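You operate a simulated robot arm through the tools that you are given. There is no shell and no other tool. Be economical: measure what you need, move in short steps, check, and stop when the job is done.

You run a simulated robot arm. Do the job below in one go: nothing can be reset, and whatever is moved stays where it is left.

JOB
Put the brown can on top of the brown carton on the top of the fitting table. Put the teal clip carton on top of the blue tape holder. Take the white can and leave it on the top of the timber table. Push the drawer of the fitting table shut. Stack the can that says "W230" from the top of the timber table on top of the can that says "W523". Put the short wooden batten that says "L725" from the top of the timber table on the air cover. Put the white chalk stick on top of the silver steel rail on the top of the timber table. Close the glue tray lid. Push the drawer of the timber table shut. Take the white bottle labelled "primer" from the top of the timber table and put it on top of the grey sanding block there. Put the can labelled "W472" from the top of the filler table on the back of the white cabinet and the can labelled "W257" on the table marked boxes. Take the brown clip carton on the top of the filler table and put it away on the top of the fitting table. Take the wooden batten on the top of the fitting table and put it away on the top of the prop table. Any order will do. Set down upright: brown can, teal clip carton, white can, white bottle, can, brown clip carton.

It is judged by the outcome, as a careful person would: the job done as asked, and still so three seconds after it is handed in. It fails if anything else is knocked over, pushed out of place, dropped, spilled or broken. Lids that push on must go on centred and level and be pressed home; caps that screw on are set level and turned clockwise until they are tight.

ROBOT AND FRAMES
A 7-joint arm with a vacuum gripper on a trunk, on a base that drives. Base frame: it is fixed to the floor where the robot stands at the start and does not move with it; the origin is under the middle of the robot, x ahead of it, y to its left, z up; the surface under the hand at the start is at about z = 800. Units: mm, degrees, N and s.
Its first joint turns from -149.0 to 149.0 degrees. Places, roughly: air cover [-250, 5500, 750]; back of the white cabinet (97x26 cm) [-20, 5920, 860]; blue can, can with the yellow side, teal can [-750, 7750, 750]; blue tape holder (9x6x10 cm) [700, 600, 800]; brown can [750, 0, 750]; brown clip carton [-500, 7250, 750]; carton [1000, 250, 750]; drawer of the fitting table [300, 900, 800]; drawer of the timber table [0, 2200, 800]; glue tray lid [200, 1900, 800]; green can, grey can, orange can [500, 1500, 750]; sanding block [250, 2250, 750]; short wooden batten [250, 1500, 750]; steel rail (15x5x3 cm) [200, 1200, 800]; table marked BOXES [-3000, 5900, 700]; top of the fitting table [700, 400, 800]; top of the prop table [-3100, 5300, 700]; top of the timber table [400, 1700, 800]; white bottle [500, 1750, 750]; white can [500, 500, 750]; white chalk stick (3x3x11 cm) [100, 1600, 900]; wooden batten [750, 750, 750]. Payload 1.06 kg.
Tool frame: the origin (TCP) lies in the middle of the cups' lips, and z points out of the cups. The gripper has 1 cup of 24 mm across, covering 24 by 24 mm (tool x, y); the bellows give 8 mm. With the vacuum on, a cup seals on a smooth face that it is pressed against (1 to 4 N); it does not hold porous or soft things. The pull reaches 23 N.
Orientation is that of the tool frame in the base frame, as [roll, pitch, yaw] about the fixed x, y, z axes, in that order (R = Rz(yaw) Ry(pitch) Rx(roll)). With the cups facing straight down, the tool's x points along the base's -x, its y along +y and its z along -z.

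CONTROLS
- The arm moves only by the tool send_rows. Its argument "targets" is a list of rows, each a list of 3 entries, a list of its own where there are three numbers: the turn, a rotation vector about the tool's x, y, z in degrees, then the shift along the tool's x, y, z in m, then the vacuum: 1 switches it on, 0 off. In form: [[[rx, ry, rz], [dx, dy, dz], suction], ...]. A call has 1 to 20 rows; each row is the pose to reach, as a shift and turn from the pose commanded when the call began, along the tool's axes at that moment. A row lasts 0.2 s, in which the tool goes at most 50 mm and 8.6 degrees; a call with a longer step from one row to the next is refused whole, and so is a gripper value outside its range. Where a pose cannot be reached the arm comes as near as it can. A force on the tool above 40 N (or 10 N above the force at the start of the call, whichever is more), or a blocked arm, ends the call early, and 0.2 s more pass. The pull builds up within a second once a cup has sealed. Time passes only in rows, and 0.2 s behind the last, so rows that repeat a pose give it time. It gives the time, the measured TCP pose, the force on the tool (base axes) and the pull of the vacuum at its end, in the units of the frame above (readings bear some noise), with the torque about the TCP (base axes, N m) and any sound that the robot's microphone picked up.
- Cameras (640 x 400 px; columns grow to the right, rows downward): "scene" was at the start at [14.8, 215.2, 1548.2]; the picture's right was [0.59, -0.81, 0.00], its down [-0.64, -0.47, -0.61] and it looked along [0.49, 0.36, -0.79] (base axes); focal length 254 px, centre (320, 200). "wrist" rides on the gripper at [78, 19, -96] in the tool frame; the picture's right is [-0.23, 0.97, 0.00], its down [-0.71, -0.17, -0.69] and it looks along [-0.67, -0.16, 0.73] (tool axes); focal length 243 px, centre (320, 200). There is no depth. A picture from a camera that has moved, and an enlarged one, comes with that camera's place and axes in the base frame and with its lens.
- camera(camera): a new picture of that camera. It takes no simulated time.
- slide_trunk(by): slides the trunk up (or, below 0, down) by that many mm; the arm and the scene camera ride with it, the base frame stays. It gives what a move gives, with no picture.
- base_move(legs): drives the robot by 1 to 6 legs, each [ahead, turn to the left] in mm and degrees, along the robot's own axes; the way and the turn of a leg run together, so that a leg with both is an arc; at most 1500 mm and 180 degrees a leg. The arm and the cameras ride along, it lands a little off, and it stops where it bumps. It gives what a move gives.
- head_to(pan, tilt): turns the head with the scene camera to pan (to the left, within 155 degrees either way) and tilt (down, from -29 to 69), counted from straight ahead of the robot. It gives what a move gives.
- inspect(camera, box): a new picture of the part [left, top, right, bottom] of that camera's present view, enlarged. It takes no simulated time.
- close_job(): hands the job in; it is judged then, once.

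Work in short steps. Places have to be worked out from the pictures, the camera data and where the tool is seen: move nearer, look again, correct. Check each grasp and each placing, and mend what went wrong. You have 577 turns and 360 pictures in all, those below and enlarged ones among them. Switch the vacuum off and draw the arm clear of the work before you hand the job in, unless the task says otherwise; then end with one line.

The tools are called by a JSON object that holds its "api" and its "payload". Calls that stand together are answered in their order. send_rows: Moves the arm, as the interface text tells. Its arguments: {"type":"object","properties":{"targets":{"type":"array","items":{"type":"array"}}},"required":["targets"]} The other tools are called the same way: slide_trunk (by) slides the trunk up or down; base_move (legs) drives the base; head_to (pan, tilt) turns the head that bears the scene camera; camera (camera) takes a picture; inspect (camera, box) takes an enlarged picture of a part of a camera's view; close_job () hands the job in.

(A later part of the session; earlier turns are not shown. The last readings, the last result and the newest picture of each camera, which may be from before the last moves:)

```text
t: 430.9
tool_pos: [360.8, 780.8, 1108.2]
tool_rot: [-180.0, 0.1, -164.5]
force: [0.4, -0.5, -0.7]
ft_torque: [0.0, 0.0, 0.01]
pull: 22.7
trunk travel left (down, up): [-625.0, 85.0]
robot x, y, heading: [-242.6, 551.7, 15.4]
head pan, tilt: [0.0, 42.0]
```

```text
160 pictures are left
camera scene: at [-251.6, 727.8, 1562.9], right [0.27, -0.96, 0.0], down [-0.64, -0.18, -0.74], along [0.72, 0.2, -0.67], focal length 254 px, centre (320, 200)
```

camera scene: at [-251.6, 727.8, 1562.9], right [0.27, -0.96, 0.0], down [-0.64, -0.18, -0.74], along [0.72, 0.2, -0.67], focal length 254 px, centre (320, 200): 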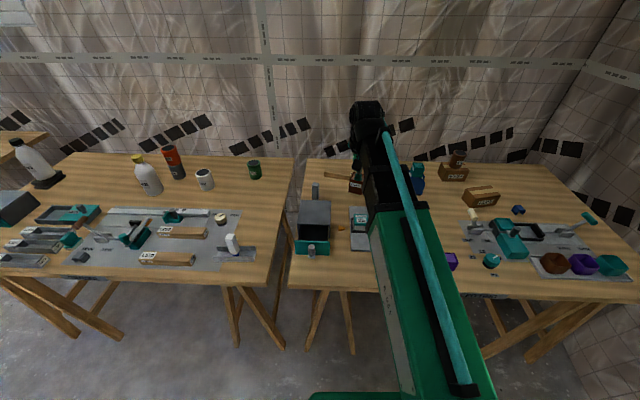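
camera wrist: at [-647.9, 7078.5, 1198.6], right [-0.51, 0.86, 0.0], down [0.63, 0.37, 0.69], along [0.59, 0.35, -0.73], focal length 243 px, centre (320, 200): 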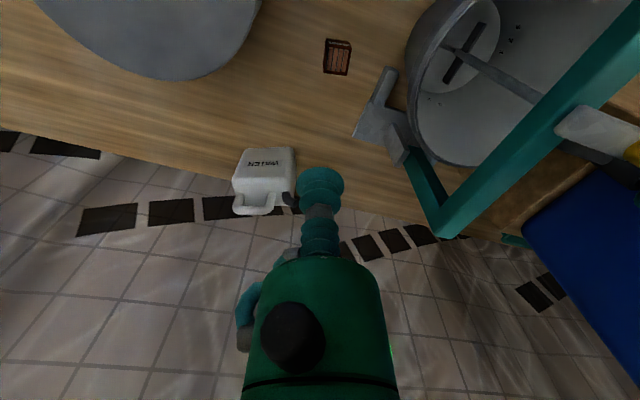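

Everything placed earlier still stands. I put the carton where the white can used to be, about (455, 440).

{"api": "send_rows", "payload": {"targets": [[[0, 0, 0], [0, -0.045, 0], 1], [[0, 0, 0], [0, -0.09, 0], 1], [[0, 0, 0], [0, -0.135, 0], 1], [[0, 0, 0], [0, -0.18, 0], 1], [[0, 0, 0], [0, -0.225, 0], 1], [[0, 0, 0], [0, -0.27, 0], 1], [[0, 0, 0], [0, -0.315, 0], 1], [[0, 0, 0], [0, -0.3537, 0], 1], [[0, 0, 0], [0, -0.3537, 0.045], 1], [[0, 0, 0], [0, -0.3537, 0.09], 1], [[0, 0, 0], [0, -0.3537, 0.13], 1]]}}

{"api": "camera", "payload": {"camera": "wrist"}}

{"api": "camera", "payload": {"camera": "scene"}}

```text
t: 433.3
tool_pos: [454.6, 437.5, 977.5]
tool_rot: [-179.9, 0.0, -164.5]
force: [0.3, -0.2, -0.8]
ft_torque: [0.0, -0.01, -0.02]
pull: 23.0
trunk travel left (down, up): [-625.0, 85.0]
robot x, y, heading: [-240.7, 553.0, 15.9]
head pan, tilt: [0.0, 42.0]
```

```text
159 pictures are left
camera wrist: at [372.6, 435.4, 1074.0], right [-0.03, 1.0, 0.0], down [0.73, 0.02, 0.69], along [0.69, 0.02, -0.73], focal length 243 px, centre (320, 200)
```

wrist: 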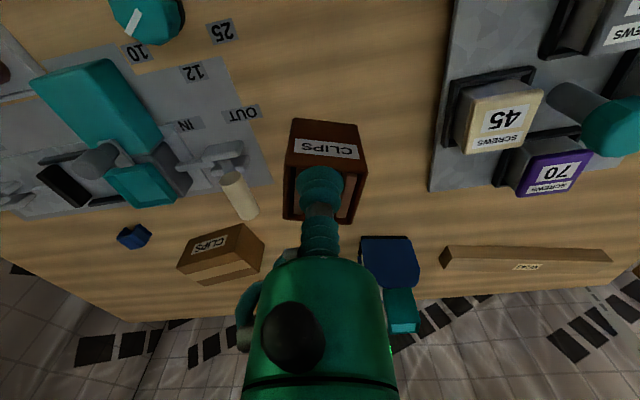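

```text
158 pictures are left
camera scene: at [-251.5, 727.6, 1562.9], right [0.27, -0.96, 0.0], down [-0.64, -0.18, -0.74], along [0.72, 0.2, -0.67], focal length 254 px, centre (320, 200)
```

scene: 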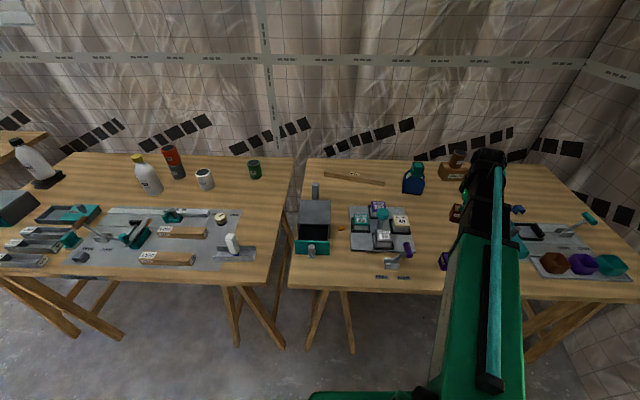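

{"api": "send_rows", "payload": {"targets": [[[0, 0, 0], [0, 0, 0.04], 1], [[0, 0, 0], [0, 0, 0.08], 1], [[0, 0, 0], [0, 0, 0.105], 1], [[0, 0, 0], [0, 0, 0.115], 1], [[0, 0, 0], [0, 0, 0.115], 1]]}}

```text
t: 434.5
tool_pos: [453.2, 439.5, 863.0]
tool_rot: [-180.0, 0.2, -164.5]
force: [-0.3, -0.2, -1.5]
ft_torque: [-0.04, 0.01, 0.01]
pull: 23.4
trunk travel left (down, up): [-625.0, 85.0]
robot x, y, heading: [-243.4, 551.9, 15.4]
head pan, tilt: [0.0, 42.0]
```

{"api": "send_rows", "payload": {"targets": [[[0, 0, 0], [0, 0, 0.003], 1], [[0, 0, 0], [0, 0, 0.006], 1], [[0, 0, 0], [0, 0, 0.006], 1]]}}

```text
t: 435.3
tool_pos: [453.6, 440.3, 857.8]
tool_rot: [-179.9, 0.2, -164.4]
force: [-0.3, 0.5, -0.9]
ft_torque: [0.02, 0.04, 0.03]
pull: 22.6
trunk travel left (down, up): [-625.0, 85.0]
robot x, y, heading: [-244.0, 552.3, 15.6]
head pan, tilt: [0.0, 42.0]
```

{"api": "send_rows", "payload": {"targets": [[[0, 0, 0], [0, 0, 0.002], 1], [[0, 0, 0], [0, 0, 0.004], 1], [[0, 0, 0], [0, 0, 0.004], 1]]}}

```text
t: 436.1
tool_pos: [455.2, 440.2, 853.5]
tool_rot: [-179.9, 0.1, -164.5]
force: [1.1, 0.6, -1.1]
ft_torque: [0.02, -0.01, 0.0]
pull: 23.0
trunk travel left (down, up): [-625.0, 85.0]
robot x, y, heading: [-242.1, 553.0, 15.6]
head pan, tilt: [0.0, 42.0]
```

{"api": "send_rows", "payload": {"targets": [[[0, 0, 0], [0, 0, 0.002], 1], [[0, 0, 0], [0, 0, 0.004], 1], [[0, 0, 0], [0, 0, 0.004], 1]]}}

```text
t: 436.9
tool_pos: [454.7, 438.4, 849.9]
tool_rot: [-179.9, 0.2, -164.5]
force: [-0.5, 0.0, 8.7]
ft_torque: [-0.01, -0.02, 0.03]
pull: 23.0
trunk travel left (down, up): [-625.0, 85.0]
robot x, y, heading: [-242.3, 554.1, 15.5]
head pan, tilt: [0.0, 42.0]
```

Contact. I release and rise.

{"api": "send_rows", "payload": {"targets": [[[0, 0, 0], [0, 0, -0.001], 1], [[0, 0, 0], [0, 0, -0.001], 0], [[0, 0, 0], [0, 0, -0.001], 0], [[0, 0, 0], [0, 0, -0.001], 0], [[0, 0, 0], [0, 0, -0.001], 0], [[0, 0, 0], [0, 0, -0.005], 0], [[0, 0, 0], [0, 0, -0.012], 0], [[0, 0, 0], [0, 0, -0.05], 0], [[0, 0, 0], [0, 0, -0.095], 0], [[0, 0, 0], [0, 0, -0.14], 0], [[0, 0, 0], [0, 0, -0.185], 0], [[0, 0, 0], [0, 0, -0.23], 0], [[0, 0, 0], [0, 0, -0.25], 0]]}}

{"api": "camera", "payload": {"camera": "wrist"}}

{"api": "inspect", "payload": {"camera": "scene", "box": [280, 150, 420, 290]}}

```text
t: 439.7
tool_pos: [454.3, 436.8, 1101.1]
tool_rot: [-179.9, 0.1, -164.5]
force: [-0.6, 0.3, -0.4]
ft_torque: [0.01, 0.0, 0.02]
pull: 0.0
trunk travel left (down, up): [-625.0, 85.0]
robot x, y, heading: [-239.3, 553.6, 15.6]
head pan, tilt: [0.0, 42.0]
```

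```text
157 pictures are left
camera wrist: at [372.1, 434.5, 1198.1], right [-0.03, 1.0, 0.0], down [0.73, 0.02, 0.69], along [0.69, 0.02, -0.73], focal length 243 px, centre (320, 200)
```

wrist: 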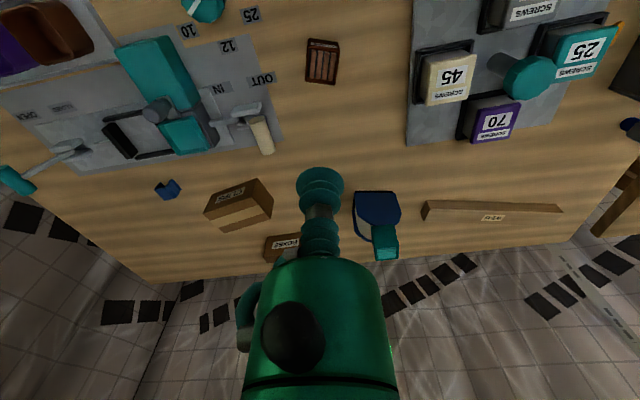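

```text
2.86 times, centred on (350, 220) of scene
camera zoom: at [-251.8, 727.8, 1562.8], right [0.27, -0.96, 0.0], down [-0.64, -0.18, -0.74], along [0.72, 0.2, -0.67], focal length 727 px, centre (234, 143)
```

zoom: 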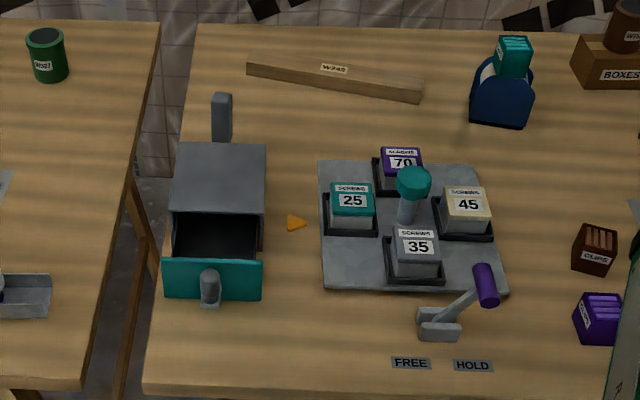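

Carton stands. Now the fitting-table drawer the same way: I go in front of its face, right of the knob, and lower.

{"api": "send_rows", "payload": {"targets": [[[0, 0, 0], [0.0097, 0.0443, 0], 0], [[0, 0, 0], [0.0194, 0.0886, 0], 0], [[0, 0, 0], [0.029, 0.133, 0], 0], [[0, 0, 0], [0.0388, 0.177, 0], 0], [[0, 0, 0], [0.0485, 0.2215, 0], 0], [[0, 0, 0], [0.058, 0.266, 0], 0], [[0, 0, 0], [0.068, 0.31, 0], 0], [[0, 0, 0], [0.0776, 0.354, 0], 0], [[0, 0, 0], [0.087, 0.4, 0], 0], [[0, 0, 0], [0.097, 0.443, 0], 0], [[0, 0, 0], [0.097, 0.443, 0.045], 0], [[0, 0, 0], [0.097, 0.443, 0.09], 0], [[0, 0, 0], [0.097, 0.443, 0.13], 0]]}}

{"api": "camera", "payload": {"camera": "wrist"}}

```text
t: 442.5
tool_pos: [241.5, 841.8, 970.3]
tool_rot: [-180.0, 0.1, -164.5]
force: [0.5, -0.6, 0.3]
ft_torque: [0.0, -0.01, -0.01]
pull: 0.1
trunk travel left (down, up): [-625.0, 85.0]
robot x, y, heading: [-238.7, 553.8, 15.9]
head pan, tilt: [0.0, 42.0]
```

```text
155 pictures are left
camera wrist: at [159.4, 838.5, 1065.8], right [-0.03, 1.0, 0.0], down [0.73, 0.02, 0.69], along [0.69, 0.02, -0.73], focal length 243 px, centre (320, 200)
```

wrist: 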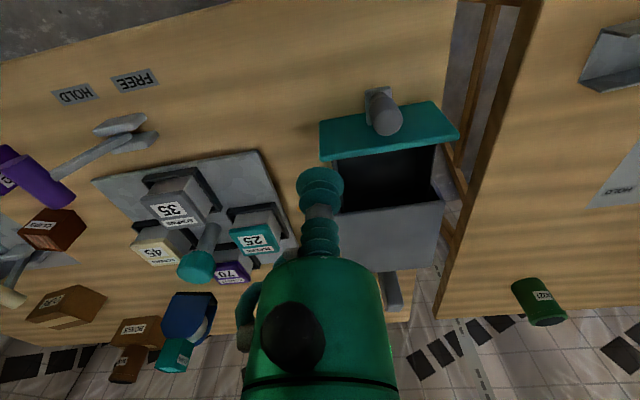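

{"api": "send_rows", "payload": {"targets": [[[0, 0, 0], [0, 0.004, 0.045], 0], [[0, 0, 0], [0, 0.004, 0.09], 0], [[0, 0, 0], [0, 0.004, 0.13], 0], [[0, 0, 0], [0, 0.004, 0.155], 0]]}}

{"api": "camera", "payload": {"camera": "wrist"}}

```text
t: 443.5
tool_pos: [244.8, 845.8, 822.9]
tool_rot: [-180.0, 0.9, -164.5]
force: [0.0, 0.0, 16.3]
ft_torque: [0.04, -0.62, 0.02]
pull: 0.0
trunk travel left (down, up): [-625.0, 85.0]
robot x, y, heading: [-238.5, 555.9, 15.4]
head pan, tilt: [0.0, 42.0]
stopped in row 4: the force on the tool passed its limit at 71 N (the readings are from after the stop); the commanded pose is now the measured one
```

```text
154 pictures are left
camera wrist: at [160.9, 841.7, 918.6], right [-0.03, 1.0, 0.0], down [0.72, 0.02, 0.7], along [0.7, 0.03, -0.72], focal length 243 px, centre (320, 200)
```

wrist: 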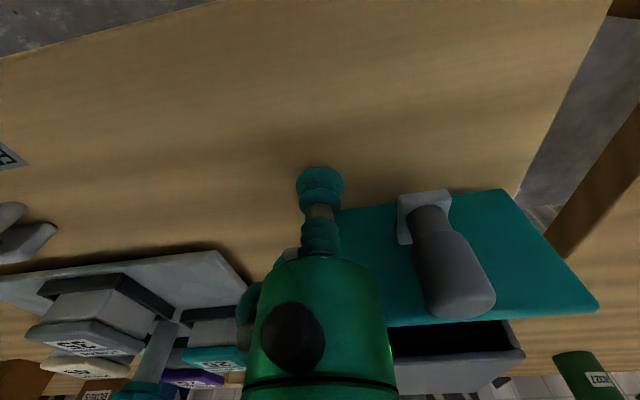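

An upward force appeared while still clear of the drawer, likely the folded arm near its inner limit. I rise 60 mm and back the robot up 80 mm.

{"api": "send_rows", "payload": {"targets": [[[0, 0, 0], [0, 0, -0.02], 0], [[0, 0.9, 0], [0, 0, -0.06], 0], [[0, 0.9, 0], [0, 0, -0.1], 0]]}}

{"api": "base_move", "payload": {"legs": [[-80, 0]]}}

{"api": "inspect", "payload": {"camera": "scene", "box": [270, 150, 430, 290]}}

{"api": "camera", "payload": {"camera": "scene"}}

```text
t: 444.3
tool_pos: [244.9, 842.2, 918.8]
tool_rot: [-180.0, -0.2, -164.5]
force: [-0.2, -0.1, 0.0]
ft_torque: [-0.05, -0.03, 0.01]
pull: 0.0
trunk travel left (down, up): [-625.0, 85.0]
robot x, y, heading: [-241.9, 554.6, 15.4]
head pan, tilt: [0.0, 42.0]
```

```text
t: 445.4
tool_pos: [165.1, 820.3, 919.3]
tool_rot: [180.0, 0.0, -164.7]
force: [-0.1, 0.7, 0.4]
ft_torque: [0.01, 0.0, 0.0]
pull: 0.0
trunk travel left (down, up): [-625.0, 85.0]
robot x, y, heading: [-324.0, 529.4, 15.4]
head pan, tilt: [0.0, 42.0]
```

```text
2.86 times, centred on (350, 220) of scene
camera zoom: at [-331.3, 705.5, 1562.9], right [0.27, -0.96, 0.0], down [-0.64, -0.18, -0.74], along [0.72, 0.2, -0.67], focal length 727 px, centre (234, 143)
```

zoom: 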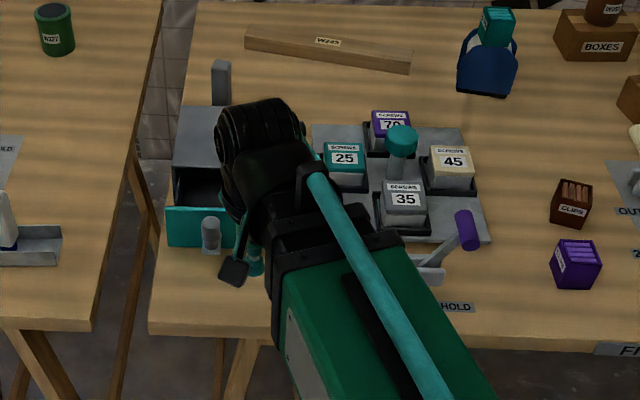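

```text
152 pictures are left
camera scene: at [-331.3, 705.5, 1562.9], right [0.27, -0.96, 0.0], down [-0.64, -0.18, -0.74], along [0.72, 0.2, -0.67], focal length 254 px, centre (320, 200)
```

scene: 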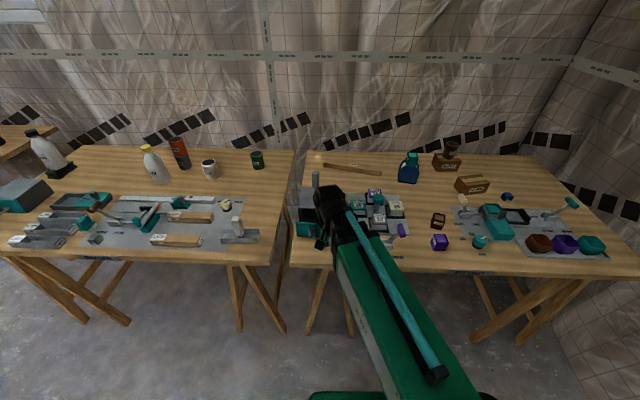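

Nothing was disturbed. I extend to the pre-push point again and lower.

{"api": "send_rows", "payload": {"targets": [[[0, 0, 0], [-0.042, 0.001, 0], 0], [[0, 0, 0], [-0.084, 0.0025, 0], 0], [[0, 0, 0], [-0.084, 0.0025, 0.04], 0], [[0, 0, 0], [-0.084, 0.0025, 0.08], 0], [[0, 0, 0], [-0.084, 0.0025, 0.1], 0]]}}

{"api": "camera", "payload": {"camera": "wrist"}}

```text
t: 446.6
tool_pos: [247.0, 844.4, 825.7]
tool_rot: [179.9, 0.4, -164.7]
force: [0.5, -0.1, 17.4]
ft_torque: [0.04, -0.62, 0.01]
pull: 0.1
trunk travel left (down, up): [-625.0, 85.0]
robot x, y, heading: [-322.6, 531.3, 15.6]
head pan, tilt: [0.0, 42.0]
stopped in row 5: the force on the tool passed its limit at 42 N (the readings are from after the stop); the commanded pose is now the measured one
```

```text
151 pictures are left
camera wrist: at [165.7, 841.2, 919.5], right [-0.03, 1.0, 0.0], down [0.72, 0.02, 0.69], along [0.69, 0.02, -0.72], focal length 243 px, centre (320, 200)
```

wrist: 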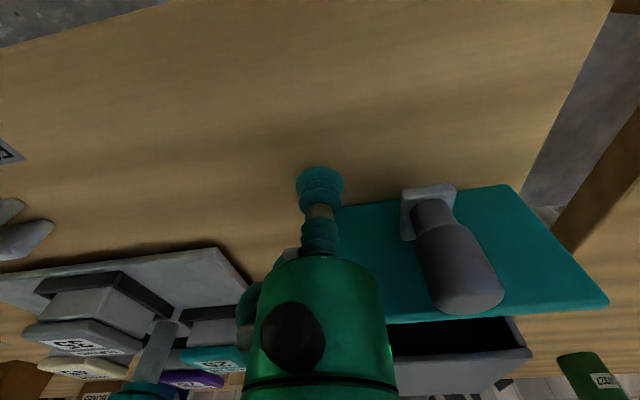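

The contact is 36 mm ahead: the gripper collar sits on the drawer front's top edge. I rise, back off 35 mm and lower again.

{"api": "send_rows", "payload": {"targets": [[[0, 0, 0], [0, 0, -0.02], 0], [[0, 0.4, 0], [0, 0, -0.06], 0], [[0, 0.4, 0], [0.035, 0, -0.06], 0], [[0, 0.4, 0], [0.035, 0, -0.02], 0], [[0, 0.4, 0], [0.035, 0, 0.008], 0]]}}

{"api": "camera", "payload": {"camera": "wrist"}}

```text
t: 447.8
tool_pos: [214.4, 835.1, 810.9]
tool_rot: [179.9, -0.2, -164.5]
force: [-0.7, -0.2, 0.4]
ft_torque: [0.01, -0.04, 0.0]
pull: 0.1
trunk travel left (down, up): [-625.0, 85.0]
robot x, y, heading: [-319.5, 530.3, 15.4]
head pan, tilt: [0.0, 42.0]
```

```text
150 pictures are left
camera wrist: at [133.2, 832.6, 908.1], right [-0.03, 1.0, 0.0], down [0.73, 0.02, 0.68], along [0.68, 0.02, -0.73], focal length 243 px, centre (320, 200)
```

wrist: 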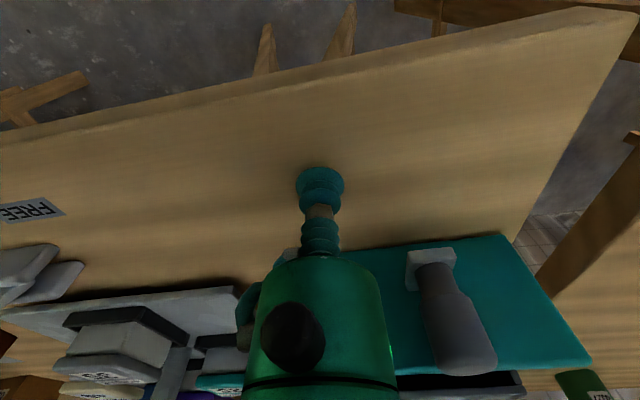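

{"api": "send_rows", "payload": {"targets": [[[0, 0, 0], [0, -0.005, 0], 0], [[0, 0, 0], [-0.01, -0.005, 0], 0], [[0, 0, 0], [-0.02, -0.005, 0], 0], [[0, 0, 0], [-0.03, -0.005, 0], 0], [[0, 0, 0], [-0.038, -0.005, 0], 0], [[0, 0, 0], [-0.046, -0.005, 0], 0]]}}

{"api": "camera", "payload": {"camera": "wrist"}}

```text
t: 449.2
tool_pos: [258.4, 843.4, 813.7]
tool_rot: [179.9, -0.1, -164.6]
force: [-0.2, 0.1, -0.6]
ft_torque: [0.0, 0.0, -0.02]
pull: 0.1
trunk travel left (down, up): [-625.0, 85.0]
robot x, y, heading: [-320.0, 528.6, 15.8]
head pan, tilt: [0.0, 42.0]
```

```text
149 pictures are left
camera wrist: at [177.5, 840.5, 910.1], right [-0.03, 1.0, 0.0], down [0.73, 0.02, 0.68], along [0.68, 0.02, -0.73], focal length 243 px, centre (320, 200)
```

wrist: 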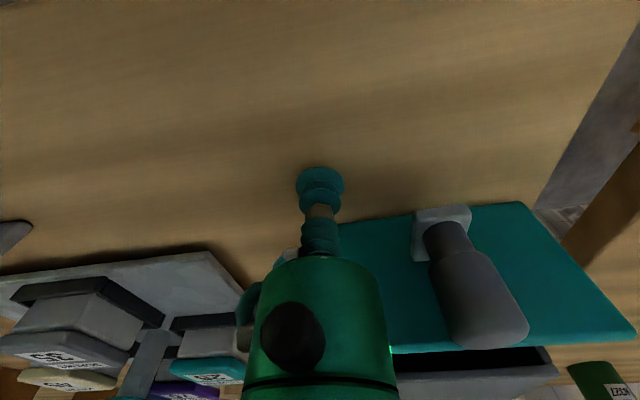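

{"api": "send_rows", "payload": {"targets": [[[0, 0, 0], [-0.006, 0, 0], 0], [[0, 0, 0], [-0.012, 0, 0], 0], [[0, 0, 0], [-0.018, 0, 0], 0], [[0, 0, 0], [-0.024, 0, 0], 0], [[0, 0, 0], [-0.03, 0, 0], 0]]}}

{"api": "camera", "payload": {"camera": "wrist"}}

```text
t: 450.4
tool_pos: [289.8, 850.5, 813.9]
tool_rot: [179.9, -0.3, -164.6]
force: [-0.6, -0.5, 0.1]
ft_torque: [0.05, -0.01, 0.02]
pull: 0.1
trunk travel left (down, up): [-625.0, 85.0]
robot x, y, heading: [-322.5, 532.6, 15.6]
head pan, tilt: [0.0, 42.0]
```

```text
148 pictures are left
camera wrist: at [207.1, 848.5, 910.1], right [-0.03, 1.0, 0.0], down [0.73, 0.02, 0.68], along [0.68, 0.02, -0.73], focal length 243 px, centre (320, 200)
```

wrist: 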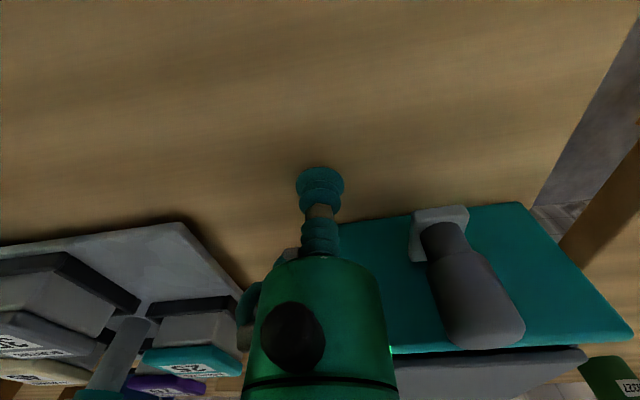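

Nearly closed; small steps to the stop.

{"api": "send_rows", "payload": {"targets": [[[0, 0, 0], [-0.004, 0, 0], 0], [[0, 0, 0], [-0.008, 0, 0], 0], [[0, 0, 0], [-0.011, 0, 0], 0]]}}

{"api": "camera", "payload": {"camera": "wrist"}}

```text
t: 451.2
tool_pos: [300.0, 853.4, 812.9]
tool_rot: [179.9, -0.2, -164.6]
force: [0.2, -0.1, -0.2]
ft_torque: [0.04, 0.01, -0.02]
pull: 0.0
trunk travel left (down, up): [-625.0, 85.0]
robot x, y, heading: [-319.6, 531.8, 15.1]
head pan, tilt: [0.0, 42.0]
```

```text
147 pictures are left
camera wrist: at [218.2, 850.3, 910.1], right [-0.03, 1.0, 0.0], down [0.73, 0.02, 0.68], along [0.68, 0.02, -0.73], focal length 243 px, centre (320, 200)
```

wrist: 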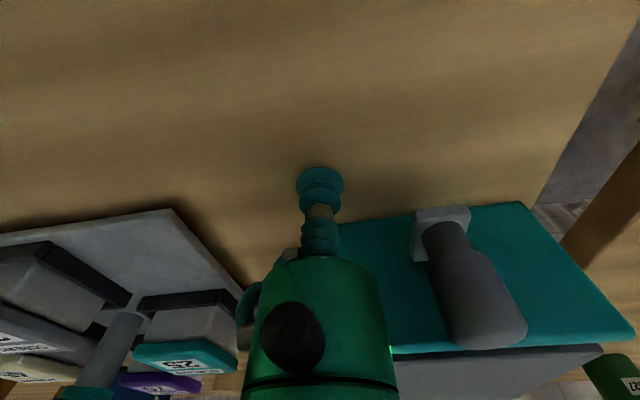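

{"api": "send_rows", "payload": {"targets": [[[0, 0, 0], [-0.003, 0, 0], 0], [[0, 0, 0], [-0.006, 0, 0], 0], [[0, 0, 0], [-0.009, 0, 0], 0]]}}

```text
t: 452.0
tool_pos: [308.1, 856.2, 814.1]
tool_rot: [179.9, -0.2, -164.6]
force: [-0.8, -0.2, -0.9]
ft_torque: [-0.01, -0.01, -0.01]
pull: 0.0
trunk travel left (down, up): [-625.0, 85.0]
robot x, y, heading: [-321.9, 531.9, 15.3]
head pan, tilt: [0.0, 42.0]
```

{"api": "send_rows", "payload": {"targets": [[[0, 0, 0], [-0.003, 0, 0], 0], [[0, 0, 0], [-0.006, 0, 0], 0], [[0, 0, 0], [-0.008, 0, 0], 0]]}}

{"api": "camera", "payload": {"camera": "wrist"}}

{"api": "inspect", "payload": {"camera": "scene", "box": [270, 150, 430, 290]}}

```text
t: 452.8
tool_pos: [313.2, 857.2, 814.3]
tool_rot: [180.0, -0.4, -164.7]
force: [-23.5, -9.4, -9.9]
ft_torque: [0.54, -1.05, -0.36]
pull: 0.0
trunk travel left (down, up): [-625.0, 85.0]
robot x, y, heading: [-322.1, 528.4, 15.5]
head pan, tilt: [0.0, 42.0]
```

```text
146 pictures are left
camera wrist: at [231.6, 854.4, 909.9], right [-0.03, 1.0, 0.0], down [0.73, 0.02, 0.68], along [0.68, 0.02, -0.73], focal length 243 px, centre (320, 200)
```

wrist: 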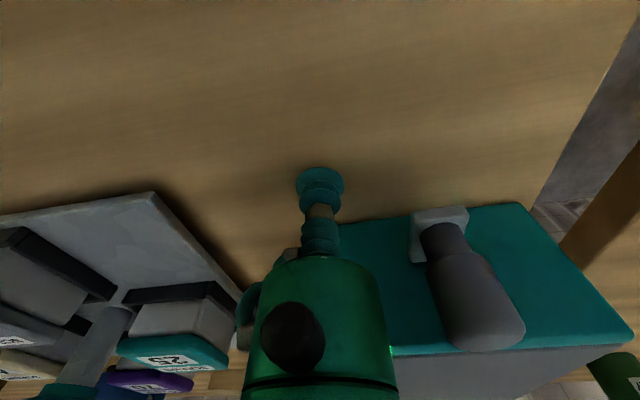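

```text
2.86 times, centred on (350, 220) of scene
camera zoom: at [-332.0, 705.3, 1562.7], right [0.27, -0.96, 0.0], down [-0.64, -0.18, -0.74], along [0.72, 0.2, -0.67], focal length 727 px, centre (234, 143)
```

zoom: 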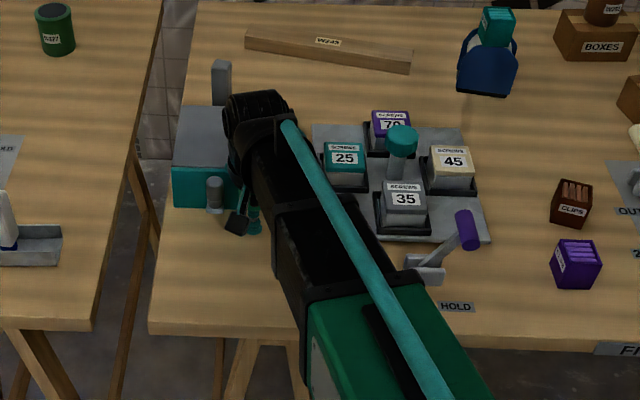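

Stop reached at 25 N; drawer is shut. I back off and rise.

{"api": "send_rows", "payload": {"targets": [[[0, 0, 0], [0.01, 0, 0], 0], [[0, 0, 0], [0.05, 0, 0], 0], [[0, 0, 0], [0.07, 0, -0.04], 0], [[0, 0, 0], [0.07, 0, -0.085], 0], [[0, 0, 0], [0.07, 0, -0.13], 0], [[0, 0, 0], [0.07, 0, -0.175], 0], [[0, 0, 0], [0.07, 0, -0.22], 0], [[0, 0, 0], [0.07, 0, -0.265], 0], [[0, 0, 0], [0.07, 0, -0.29], 0]]}}

{"api": "camera", "payload": {"camera": "wrist"}}

```text
t: 454.8
tool_pos: [246.7, 838.1, 1101.9]
tool_rot: [179.9, -0.2, -164.6]
force: [0.3, 0.5, -0.2]
ft_torque: [0.01, -0.01, 0.02]
pull: 0.0
trunk travel left (down, up): [-625.0, 85.0]
robot x, y, heading: [-320.0, 528.0, 15.4]
head pan, tilt: [0.0, 42.0]
```

```text
144 pictures are left
camera wrist: at [165.1, 835.9, 1198.6], right [-0.03, 1.0, 0.0], down [0.73, 0.02, 0.68], along [0.68, 0.02, -0.73], focal length 243 px, centre (320, 200)
```

wrist: 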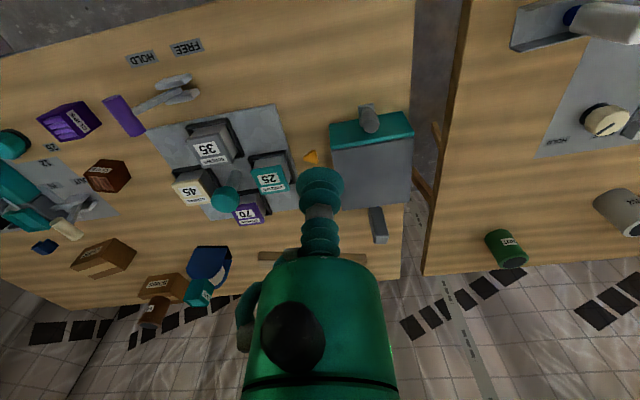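

Drawer is shut. Last item: batten W243. I advance 200 mm and move over it.

{"api": "base_move", "payload": {"legs": [[195, 0]]}}

{"api": "send_rows", "payload": {"targets": [[[0, 0, 0], [-0.045, -0.01, 0], 0], [[0, 0, 0], [-0.09, -0.02, 0], 0], [[0, 0, 0], [-0.135, -0.03, 0], 0], [[0, 0, 0], [-0.18, -0.04, 0], 0], [[0, 0, 0], [-0.225, -0.05, 0], 0], [[0, 0, 0], [-0.26, -0.06, 0], 0]]}}

{"api": "camera", "payload": {"camera": "wrist"}}

{"api": "camera", "payload": {"camera": "scene"}}

```text
t: 456.4
tool_pos: [433.9, 893.4, 1101.5]
tool_rot: [179.9, -0.2, -164.5]
force: [-0.3, -0.8, 0.9]
ft_torque: [0.01, -0.03, -0.02]
pull: 0.1
trunk travel left (down, up): [-625.0, 85.0]
robot x, y, heading: [-132.2, 585.4, 15.7]
head pan, tilt: [0.0, 42.0]
```

```text
t: 457.8
tool_pos: [703.5, 905.6, 1101.2]
tool_rot: [179.8, -0.2, -164.5]
force: [-0.6, 0.8, 0.1]
ft_torque: [0.0, -0.01, 0.01]
pull: 0.0
trunk travel left (down, up): [-625.0, 85.0]
robot x, y, heading: [-135.8, 584.1, 15.5]
head pan, tilt: [0.0, 42.0]
```

```text
143 pictures are left
camera wrist: at [622.5, 901.5, 1198.1], right [-0.03, 1.0, 0.0], down [0.73, 0.02, 0.68], along [0.68, 0.02, -0.73], focal length 243 px, centre (320, 200)
```

wrist: 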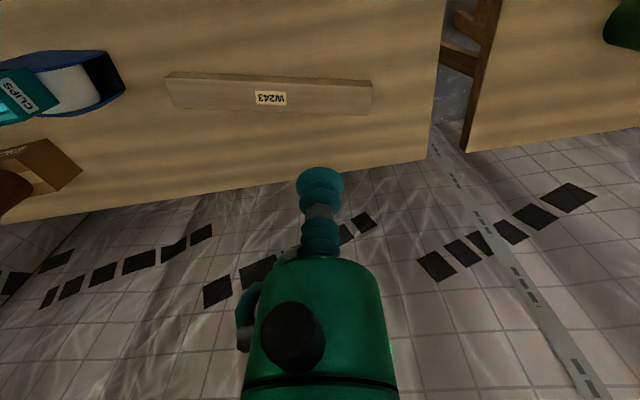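

```text
142 pictures are left
camera scene: at [-142.6, 758.2, 1562.8], right [0.27, -0.96, 0.0], down [-0.64, -0.18, -0.74], along [0.72, 0.2, -0.67], focal length 254 px, centre (320, 200)
```

scene: 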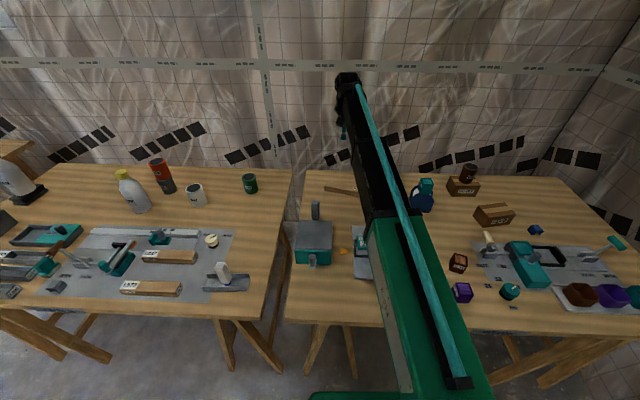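

{"api": "inspect", "payload": {"camera": "wrist", "box": [150, 50, 390, 140]}}

```text
2.67 times, centred on (270, 95) of wrist
camera zoom: at [622.5, 901.5, 1198.1], right [-0.03, 1.0, 0.0], down [0.73, 0.02, 0.68], along [0.68, 0.02, -0.73], focal length 647 px, centre (453, 480)
```

zoom: 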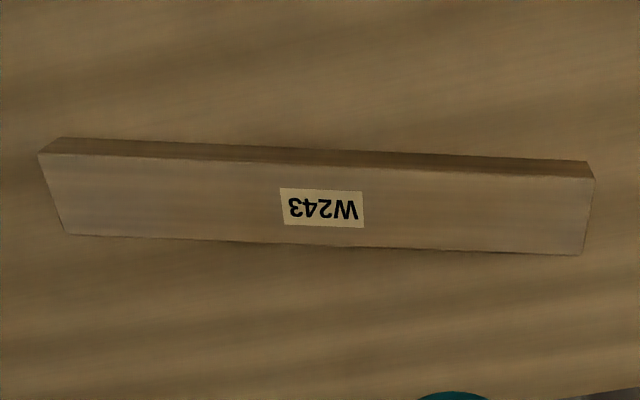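

W243's top centre is about (761, 831), z ≈ 825. I move over and descend.

{"api": "send_rows", "payload": {"targets": [[[0, 0, 0], [-0.018, -0.044, 0], 0], [[0, 0, 0], [-0.0355, -0.0873, 0], 0], [[0, 0, 0], [-0.0355, -0.0873, 0.045], 0], [[0, 0, 0], [-0.0355, -0.0873, 0.09], 0], [[0, 0, 0], [-0.0355, -0.0873, 0.135], 0], [[0, 0, 0], [-0.0355, -0.0873, 0.18], 0], [[0, 0, 0], [-0.0355, -0.0873, 0.225], 0], [[0, 0, 0], [-0.0355, -0.0873, 0.255], 0]]}}

{"api": "camera", "payload": {"camera": "wrist"}}

```text
t: 459.6
tool_pos: [757.7, 827.5, 844.2]
tool_rot: [179.8, -0.1, -164.4]
force: [0.0, 0.5, -0.5]
ft_torque: [-0.01, 0.02, 0.0]
pull: 0.1
trunk travel left (down, up): [-625.0, 85.0]
robot x, y, heading: [-134.4, 584.8, 15.7]
head pan, tilt: [0.0, 42.0]
```

```text
140 pictures are left
camera wrist: at [677.0, 824.9, 941.4], right [-0.03, 1.0, 0.0], down [0.73, 0.02, 0.68], along [0.68, 0.02, -0.73], focal length 243 px, centre (320, 200)
```

wrist: 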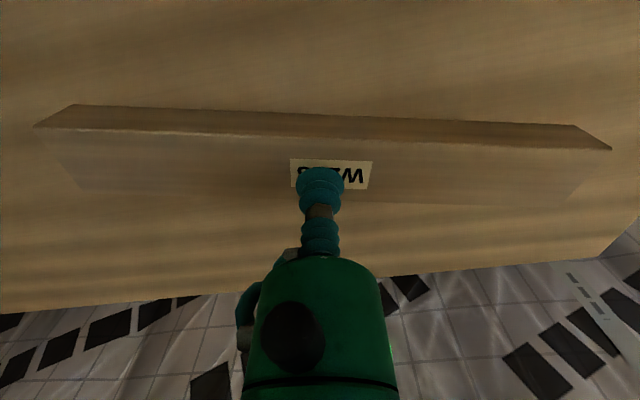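

{"api": "send_rows", "payload": {"targets": [[[0, 0, 0], [0, 0.003, 0.006], 1], [[0, 0, 0], [0, 0.003, 0.012], 1], [[0, 0, 0], [0, 0.003, 0.016], 1], [[0, 0, 0], [0, 0.003, 0.016], 1]]}}

```text
t: 460.6
tool_pos: [754.4, 831.5, 830.6]
tool_rot: [179.9, -0.1, -164.6]
force: [-0.8, 1.0, 5.7]
ft_torque: [0.0, -0.03, -0.03]
pull: 22.9
trunk travel left (down, up): [-625.0, 85.0]
robot x, y, heading: [-135.1, 585.4, 15.6]
head pan, tilt: [0.0, 42.0]
```

Sealed. I lift and retract.

{"api": "send_rows", "payload": {"targets": [[[0, 0, 0], [0, 0, -0.01], 1], [[0, 0, 0], [0, 0, -0.04], 1], [[0, 0, 0], [0, 0, -0.085], 1], [[0, 0, 0], [0, 0, -0.13], 1], [[0, 0, 0], [0, 0, -0.175], 1], [[0, 0, 0], [0, 0, -0.22], 1], [[0, 0, 0], [0, 0, -0.265], 1], [[0, 0, 0], [0.03, 0, -0.28], 1], [[0, 0, 0], [0.07, 0, -0.28], 1], [[0, 0, 0], [0.115, 0, -0.28], 1], [[0, 0, 0], [0.16, 0, -0.28], 1], [[0, 0, 0], [0.205, 0, -0.28], 1], [[0, 0, 0], [0.25, 0, -0.28], 1], [[0, 0, 0], [0.28, 0, -0.28], 1]]}}

{"api": "camera", "payload": {"camera": "wrist"}}

{"api": "camera", "payload": {"camera": "scene"}}

```text
t: 463.6
tool_pos: [485.2, 758.7, 1109.3]
tool_rot: [179.9, -0.1, -164.5]
force: [0.8, 0.0, -1.6]
ft_torque: [-0.02, 0.0, 0.0]
pull: 22.7
trunk travel left (down, up): [-625.0, 85.0]
robot x, y, heading: [-129.6, 581.9, 15.6]
head pan, tilt: [0.0, 42.0]
```

```text
139 pictures are left
camera wrist: at [404.0, 755.2, 1204.8], right [-0.03, 1.0, 0.0], down [0.73, 0.02, 0.68], along [0.68, 0.02, -0.73], focal length 243 px, centre (320, 200)
```

wrist: 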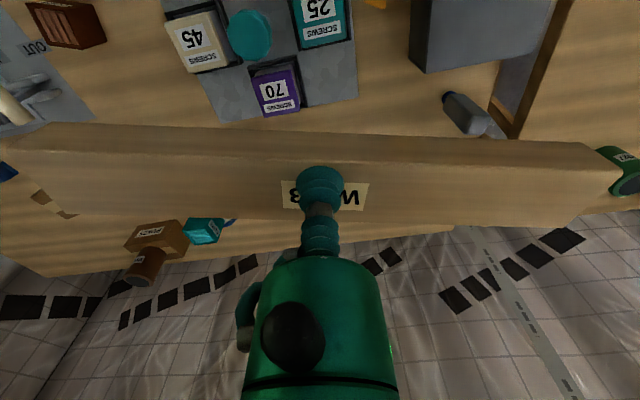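

```text
138 pictures are left
camera scene: at [-143.3, 758.1, 1562.9], right [0.27, -0.96, 0.0], down [-0.64, -0.18, -0.74], along [0.72, 0.2, -0.67], focal length 254 px, centre (320, 200)
```

scene: 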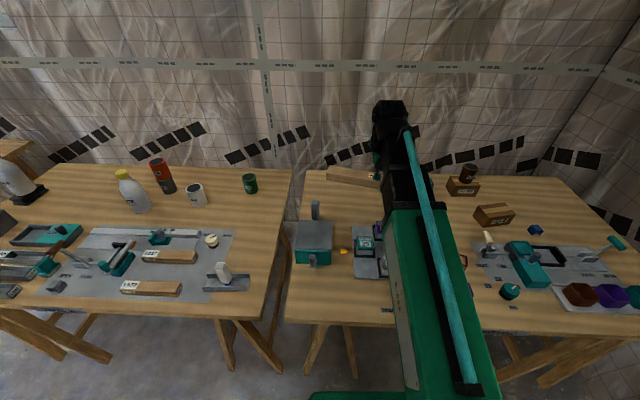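

W243 is held well. I back away from the table and drive diagonally across the room toward the prop table.

{"api": "base_move", "payload": {"legs": [[-150, 0], [0, 95.3], [1200, 0], [1200, 0], [1000, 0]]}}

{"api": "head_to", "payload": {"pan": 15, "tilt": 20}}

{"api": "camera", "payload": {"camera": "scene"}}

```text
t: 485.0
tool_pos: [-1596.1, 4347.8, 1106.9]
tool_rot: [180.0, -0.2, -72.6]
force: [-0.3, -0.1, -1.3]
ft_torque: [0.0, -0.01, -0.03]
pull: 23.2
trunk travel left (down, up): [-625.0, 85.0]
robot x, y, heading: [-1401.4, 3732.2, 107.5]
head pan, tilt: [0.0, 42.0]
```

```text
t: 485.9
tool_pos: [-1596.5, 4347.9, 1108.4]
tool_rot: [180.0, -0.2, -72.6]
force: [0.0, -0.8, -1.7]
ft_torque: [0.0, -0.04, 0.0]
pull: 23.0
trunk travel left (down, up): [-625.0, 85.0]
robot x, y, heading: [-1400.1, 3732.6, 107.7]
head pan, tilt: [15.0, 20.0]
```

```text
137 pictures are left
camera scene: at [-1600.3, 3718.9, 1597.1], right [0.84, 0.54, 0.0], down [0.18, -0.29, -0.94], along [-0.5, 0.79, -0.34], focal length 254 px, centre (320, 200)
```

scene: 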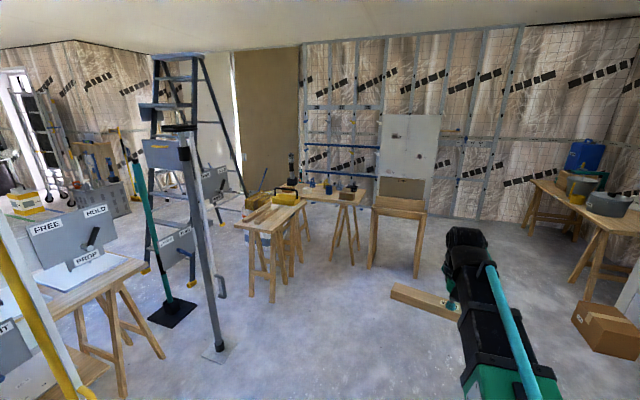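

{"api": "inspect", "payload": {"camera": "scene", "box": [190, 160, 440, 310]}}

```text
2.56 times, centred on (315, 235) of scene
camera zoom: at [-1600.3, 3718.9, 1597.1], right [0.84, 0.54, 0.0], down [0.18, -0.29, -0.94], along [-0.5, 0.79, -0.34], focal length 652 px, centre (333, 110)
```

zoom: 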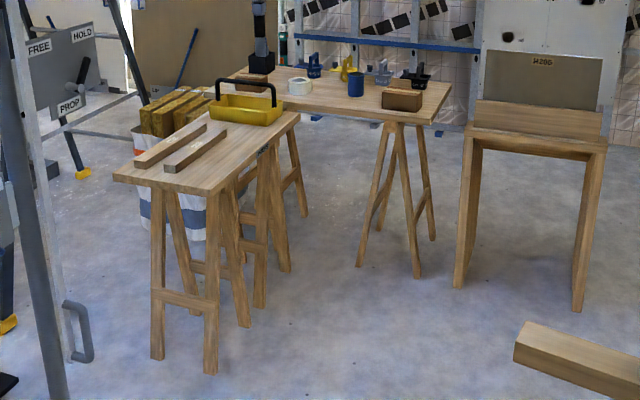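

The prop table's east strip is free (centre about (-2927, 5163)), beside two battens and a toolbox. I drive to a stance east of it, facing it.

{"api": "base_move", "payload": {"legs": [[0, 9.8], [900, 0], [884, 0], [0, 75.3]]}}

{"api": "head_to", "payload": {"pan": 0, "tilt": 42}}

{"api": "camera", "payload": {"camera": "scene"}}

```text
t: 498.9
tool_pos: [-2834.8, 5216.2, 1107.8]
tool_rot: [179.9, -0.2, 11.3]
force: [0.2, -0.7, -1.6]
ft_torque: [-0.02, -0.02, -0.01]
pull: 23.1
trunk travel left (down, up): [-625.0, 85.0]
robot x, y, heading: [-2206.1, 5345.8, -168.3]
head pan, tilt: [15.0, 20.0]
```

```text
t: 499.7
tool_pos: [-2835.2, 5216.5, 1107.2]
tool_rot: [179.8, -0.2, 11.2]
force: [1.0, 0.6, -1.6]
ft_torque: [-0.01, -0.03, -0.01]
pull: 22.8
trunk travel left (down, up): [-625.0, 85.0]
robot x, y, heading: [-2202.5, 5343.1, -168.6]
head pan, tilt: [0.0, 42.0]
```

```text
135 pictures are left
camera scene: at [-2208.1, 5169.8, 1562.9], right [-0.2, 0.98, 0.0], down [0.66, 0.13, -0.74], along [-0.73, -0.15, -0.67], focal length 254 px, centre (320, 200)
```

scene: 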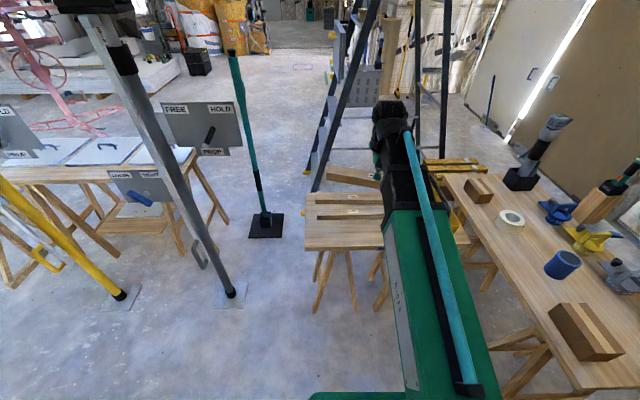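

I carry the batten over the free strip and turn it 18° so that it lies along the table.

{"api": "send_rows", "payload": {"targets": [[[0, 0, -6], [-0.035, 0.018, 0], 1], [[0, 0, -12], [-0.07, 0.036, 0], 1], [[0, 0, -17.8], [-0.1023, 0.0532, 0], 1], [[0, 0, -17.8], [-0.1023, 0.0532, 0.045], 1], [[0, 0, -17.8], [-0.1023, 0.0532, 0.09], 1], [[0, 0, -17.8], [-0.1023, 0.0532, 0.135], 1], [[0, 0, -17.8], [-0.1023, 0.0532, 0.18], 1]]}}

{"api": "camera", "payload": {"camera": "wrist"}}

{"api": "camera", "payload": {"camera": "scene"}}

```text
t: 501.3
tool_pos: [-2925.2, 5142.0, 928.3]
tool_rot: [179.9, -0.1, 29.0]
force: [0.4, 0.3, -1.3]
ft_torque: [0.01, -0.02, 0.0]
pull: 23.0
trunk travel left (down, up): [-625.0, 85.0]
robot x, y, heading: [-2203.0, 5341.8, -168.5]
head pan, tilt: [0.0, 42.0]
```

```text
134 pictures are left
camera wrist: at [-2848.8, 5164.4, 1024.7], right [0.27, -0.96, 0.0], down [-0.7, -0.19, 0.68], along [-0.66, -0.18, -0.73], focal length 243 px, centre (320, 200)
```

wrist: 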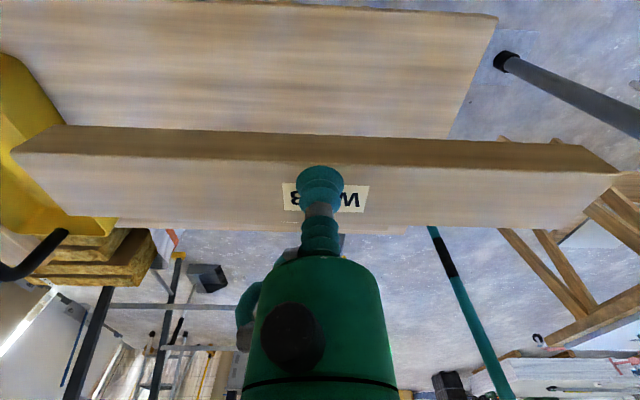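

```text
133 pictures are left
camera scene: at [-2208.3, 5169.8, 1562.9], right [-0.2, 0.98, 0.0], down [0.66, 0.13, -0.74], along [-0.73, -0.15, -0.67], focal length 254 px, centre (320, 200)
```

scene: 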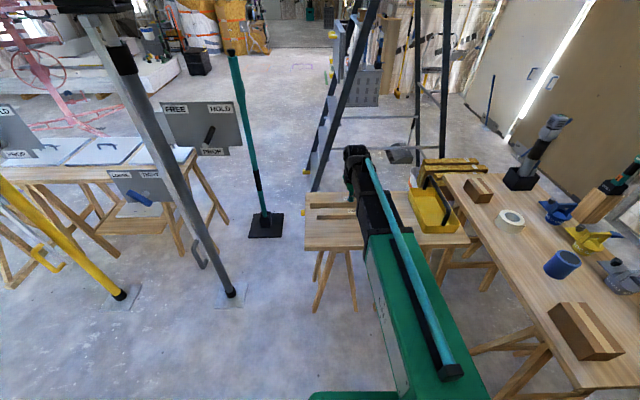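

Batten is over the free strip; I shift ~15 mm north and ~12 mm inward, then lower.

{"api": "send_rows", "payload": {"targets": [[[0, 0, 0], [-0.0073, -0.0178, 0.03], 1], [[0, 0, 0], [-0.0073, -0.0178, 0.07], 1], [[0, 0, 0], [-0.0073, -0.0178, 0.11], 1], [[0, 0, 0], [-0.0073, -0.0178, 0.135], 1]]}}

{"api": "camera", "payload": {"camera": "wrist"}}

{"api": "inspect", "payload": {"camera": "scene", "box": [290, 150, 480, 270]}}

```text
t: 502.3
tool_pos: [-2940.9, 5155.7, 791.8]
tool_rot: [179.9, 0.0, 29.0]
force: [-0.2, 0.8, -1.9]
ft_torque: [0.01, -0.01, 0.01]
pull: 23.2
trunk travel left (down, up): [-625.0, 85.0]
robot x, y, heading: [-2204.5, 5339.1, -168.8]
head pan, tilt: [0.0, 42.0]
```

```text
132 pictures are left
camera wrist: at [-2864.3, 5176.6, 888.9], right [0.26, -0.96, 0.0], down [-0.7, -0.19, 0.68], along [-0.66, -0.18, -0.73], focal length 243 px, centre (320, 200)
```

wrist: 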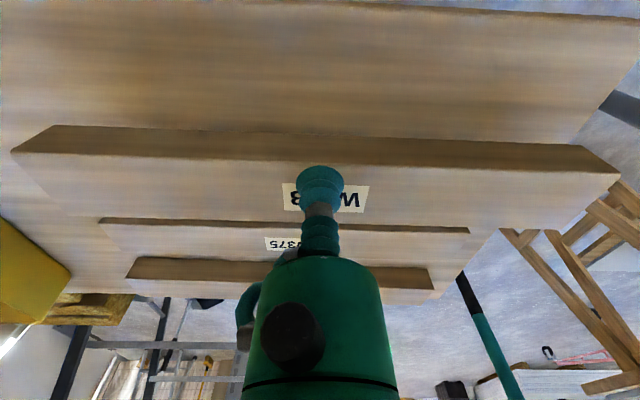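

```text
3.33 times, centred on (385, 210) of scene
camera zoom: at [-2208.3, 5169.8, 1562.9], right [-0.2, 0.98, 0.0], down [0.66, 0.13, -0.74], along [-0.73, -0.15, -0.67], focal length 848 px, centre (103, 167)
```

zoom: 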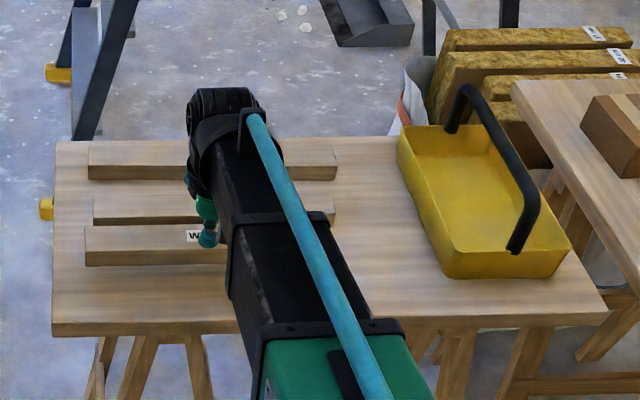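

{"api": "send_rows", "payload": {"targets": [[[0, 0, 0], [0, 0, 0.008], 1], [[0, 0, 0], [0, 0, 0.016], 1], [[0, 0, 0], [0, 0, 0.02], 1], [[0, 0, 0], [0, 0, 0.02], 1]]}}

```text
t: 503.3
tool_pos: [-2939.8, 5157.7, 771.8]
tool_rot: [179.9, -0.2, 29.0]
force: [0.4, 0.1, -2.3]
ft_torque: [-0.02, -0.03, 0.02]
pull: 22.9
trunk travel left (down, up): [-625.0, 85.0]
robot x, y, heading: [-2205.8, 5341.1, -168.8]
head pan, tilt: [0.0, 42.0]
```

{"api": "send_rows", "payload": {"targets": [[[0, 0, 0], [0, 0, 0.004], 1], [[0, 0, 0], [0, 0, 0.007], 1], [[0, 0, 0], [0, 0, 0.007], 1]]}}

```text
t: 504.1
tool_pos: [-2937.4, 5156.4, 765.3]
tool_rot: [-180.0, 0.0, 29.0]
force: [0.3, -0.1, -1.7]
ft_torque: [0.0, -0.04, 0.02]
pull: 23.0
trunk travel left (down, up): [-625.0, 85.0]
robot x, y, heading: [-2201.8, 5338.7, -168.9]
head pan, tilt: [0.0, 42.0]
```

{"api": "send_rows", "payload": {"targets": [[[0, 0, 0], [0, 0, 0.003], 1], [[0, 0, 0], [0, 0, 0.006], 1], [[0, 0, 0], [0, 0, 0.006], 1]]}}

```text
t: 504.9
tool_pos: [-2938.3, 5156.2, 760.0]
tool_rot: [179.9, -0.1, 29.0]
force: [0.3, -0.3, -2.0]
ft_torque: [0.0, -0.03, -0.04]
pull: 22.7
trunk travel left (down, up): [-625.0, 85.0]
robot x, y, heading: [-2205.7, 5338.8, -168.6]
head pan, tilt: [0.0, 42.0]
```

{"api": "send_rows", "payload": {"targets": [[[0, 0, 0], [0, 0, 0.003], 1], [[0, 0, 0], [0, 0, 0.005], 1], [[0, 0, 0], [0, 0, 0.005], 1]]}}

{"api": "camera", "payload": {"camera": "wrist"}}

```text
t: 505.7
tool_pos: [-2939.9, 5155.5, 755.4]
tool_rot: [179.9, -0.1, 29.0]
force: [0.2, 0.5, -1.9]
ft_torque: [0.01, -0.01, 0.0]
pull: 22.7
trunk travel left (down, up): [-625.0, 85.0]
robot x, y, heading: [-2204.6, 5345.6, -168.7]
head pan, tilt: [0.0, 42.0]
```

```text
130 pictures are left
camera wrist: at [-2863.5, 5177.2, 851.4], right [0.26, -0.96, 0.0], down [-0.7, -0.19, 0.68], along [-0.66, -0.18, -0.73], focal length 243 px, centre (320, 200)
```

wrist: 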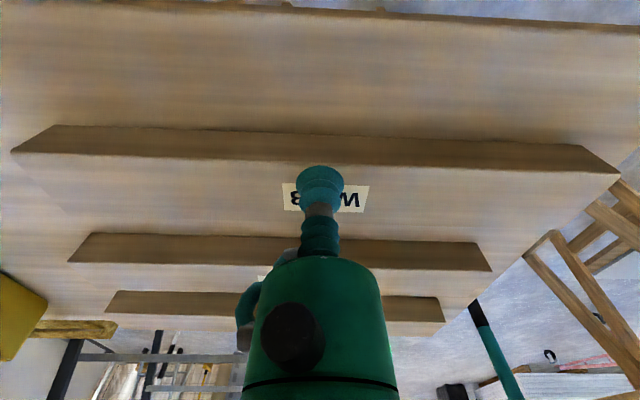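

{"api": "send_rows", "payload": {"targets": [[[0, 0, 0], [0, 0, 0.003], 1], [[0, 0, 0], [0, 0, 0.006], 1], [[0, 0, 0], [0, 0, 0.006], 1]]}}

```text
t: 506.5
tool_pos: [-2939.2, 5157.4, 749.3]
tool_rot: [-180.0, -0.1, 28.9]
force: [2.1, 1.8, 13.3]
ft_torque: [0.02, 0.06, -0.01]
pull: 23.1
trunk travel left (down, up): [-625.0, 85.0]
robot x, y, heading: [-2199.9, 5344.4, -168.7]
head pan, tilt: [0.0, 42.0]
```

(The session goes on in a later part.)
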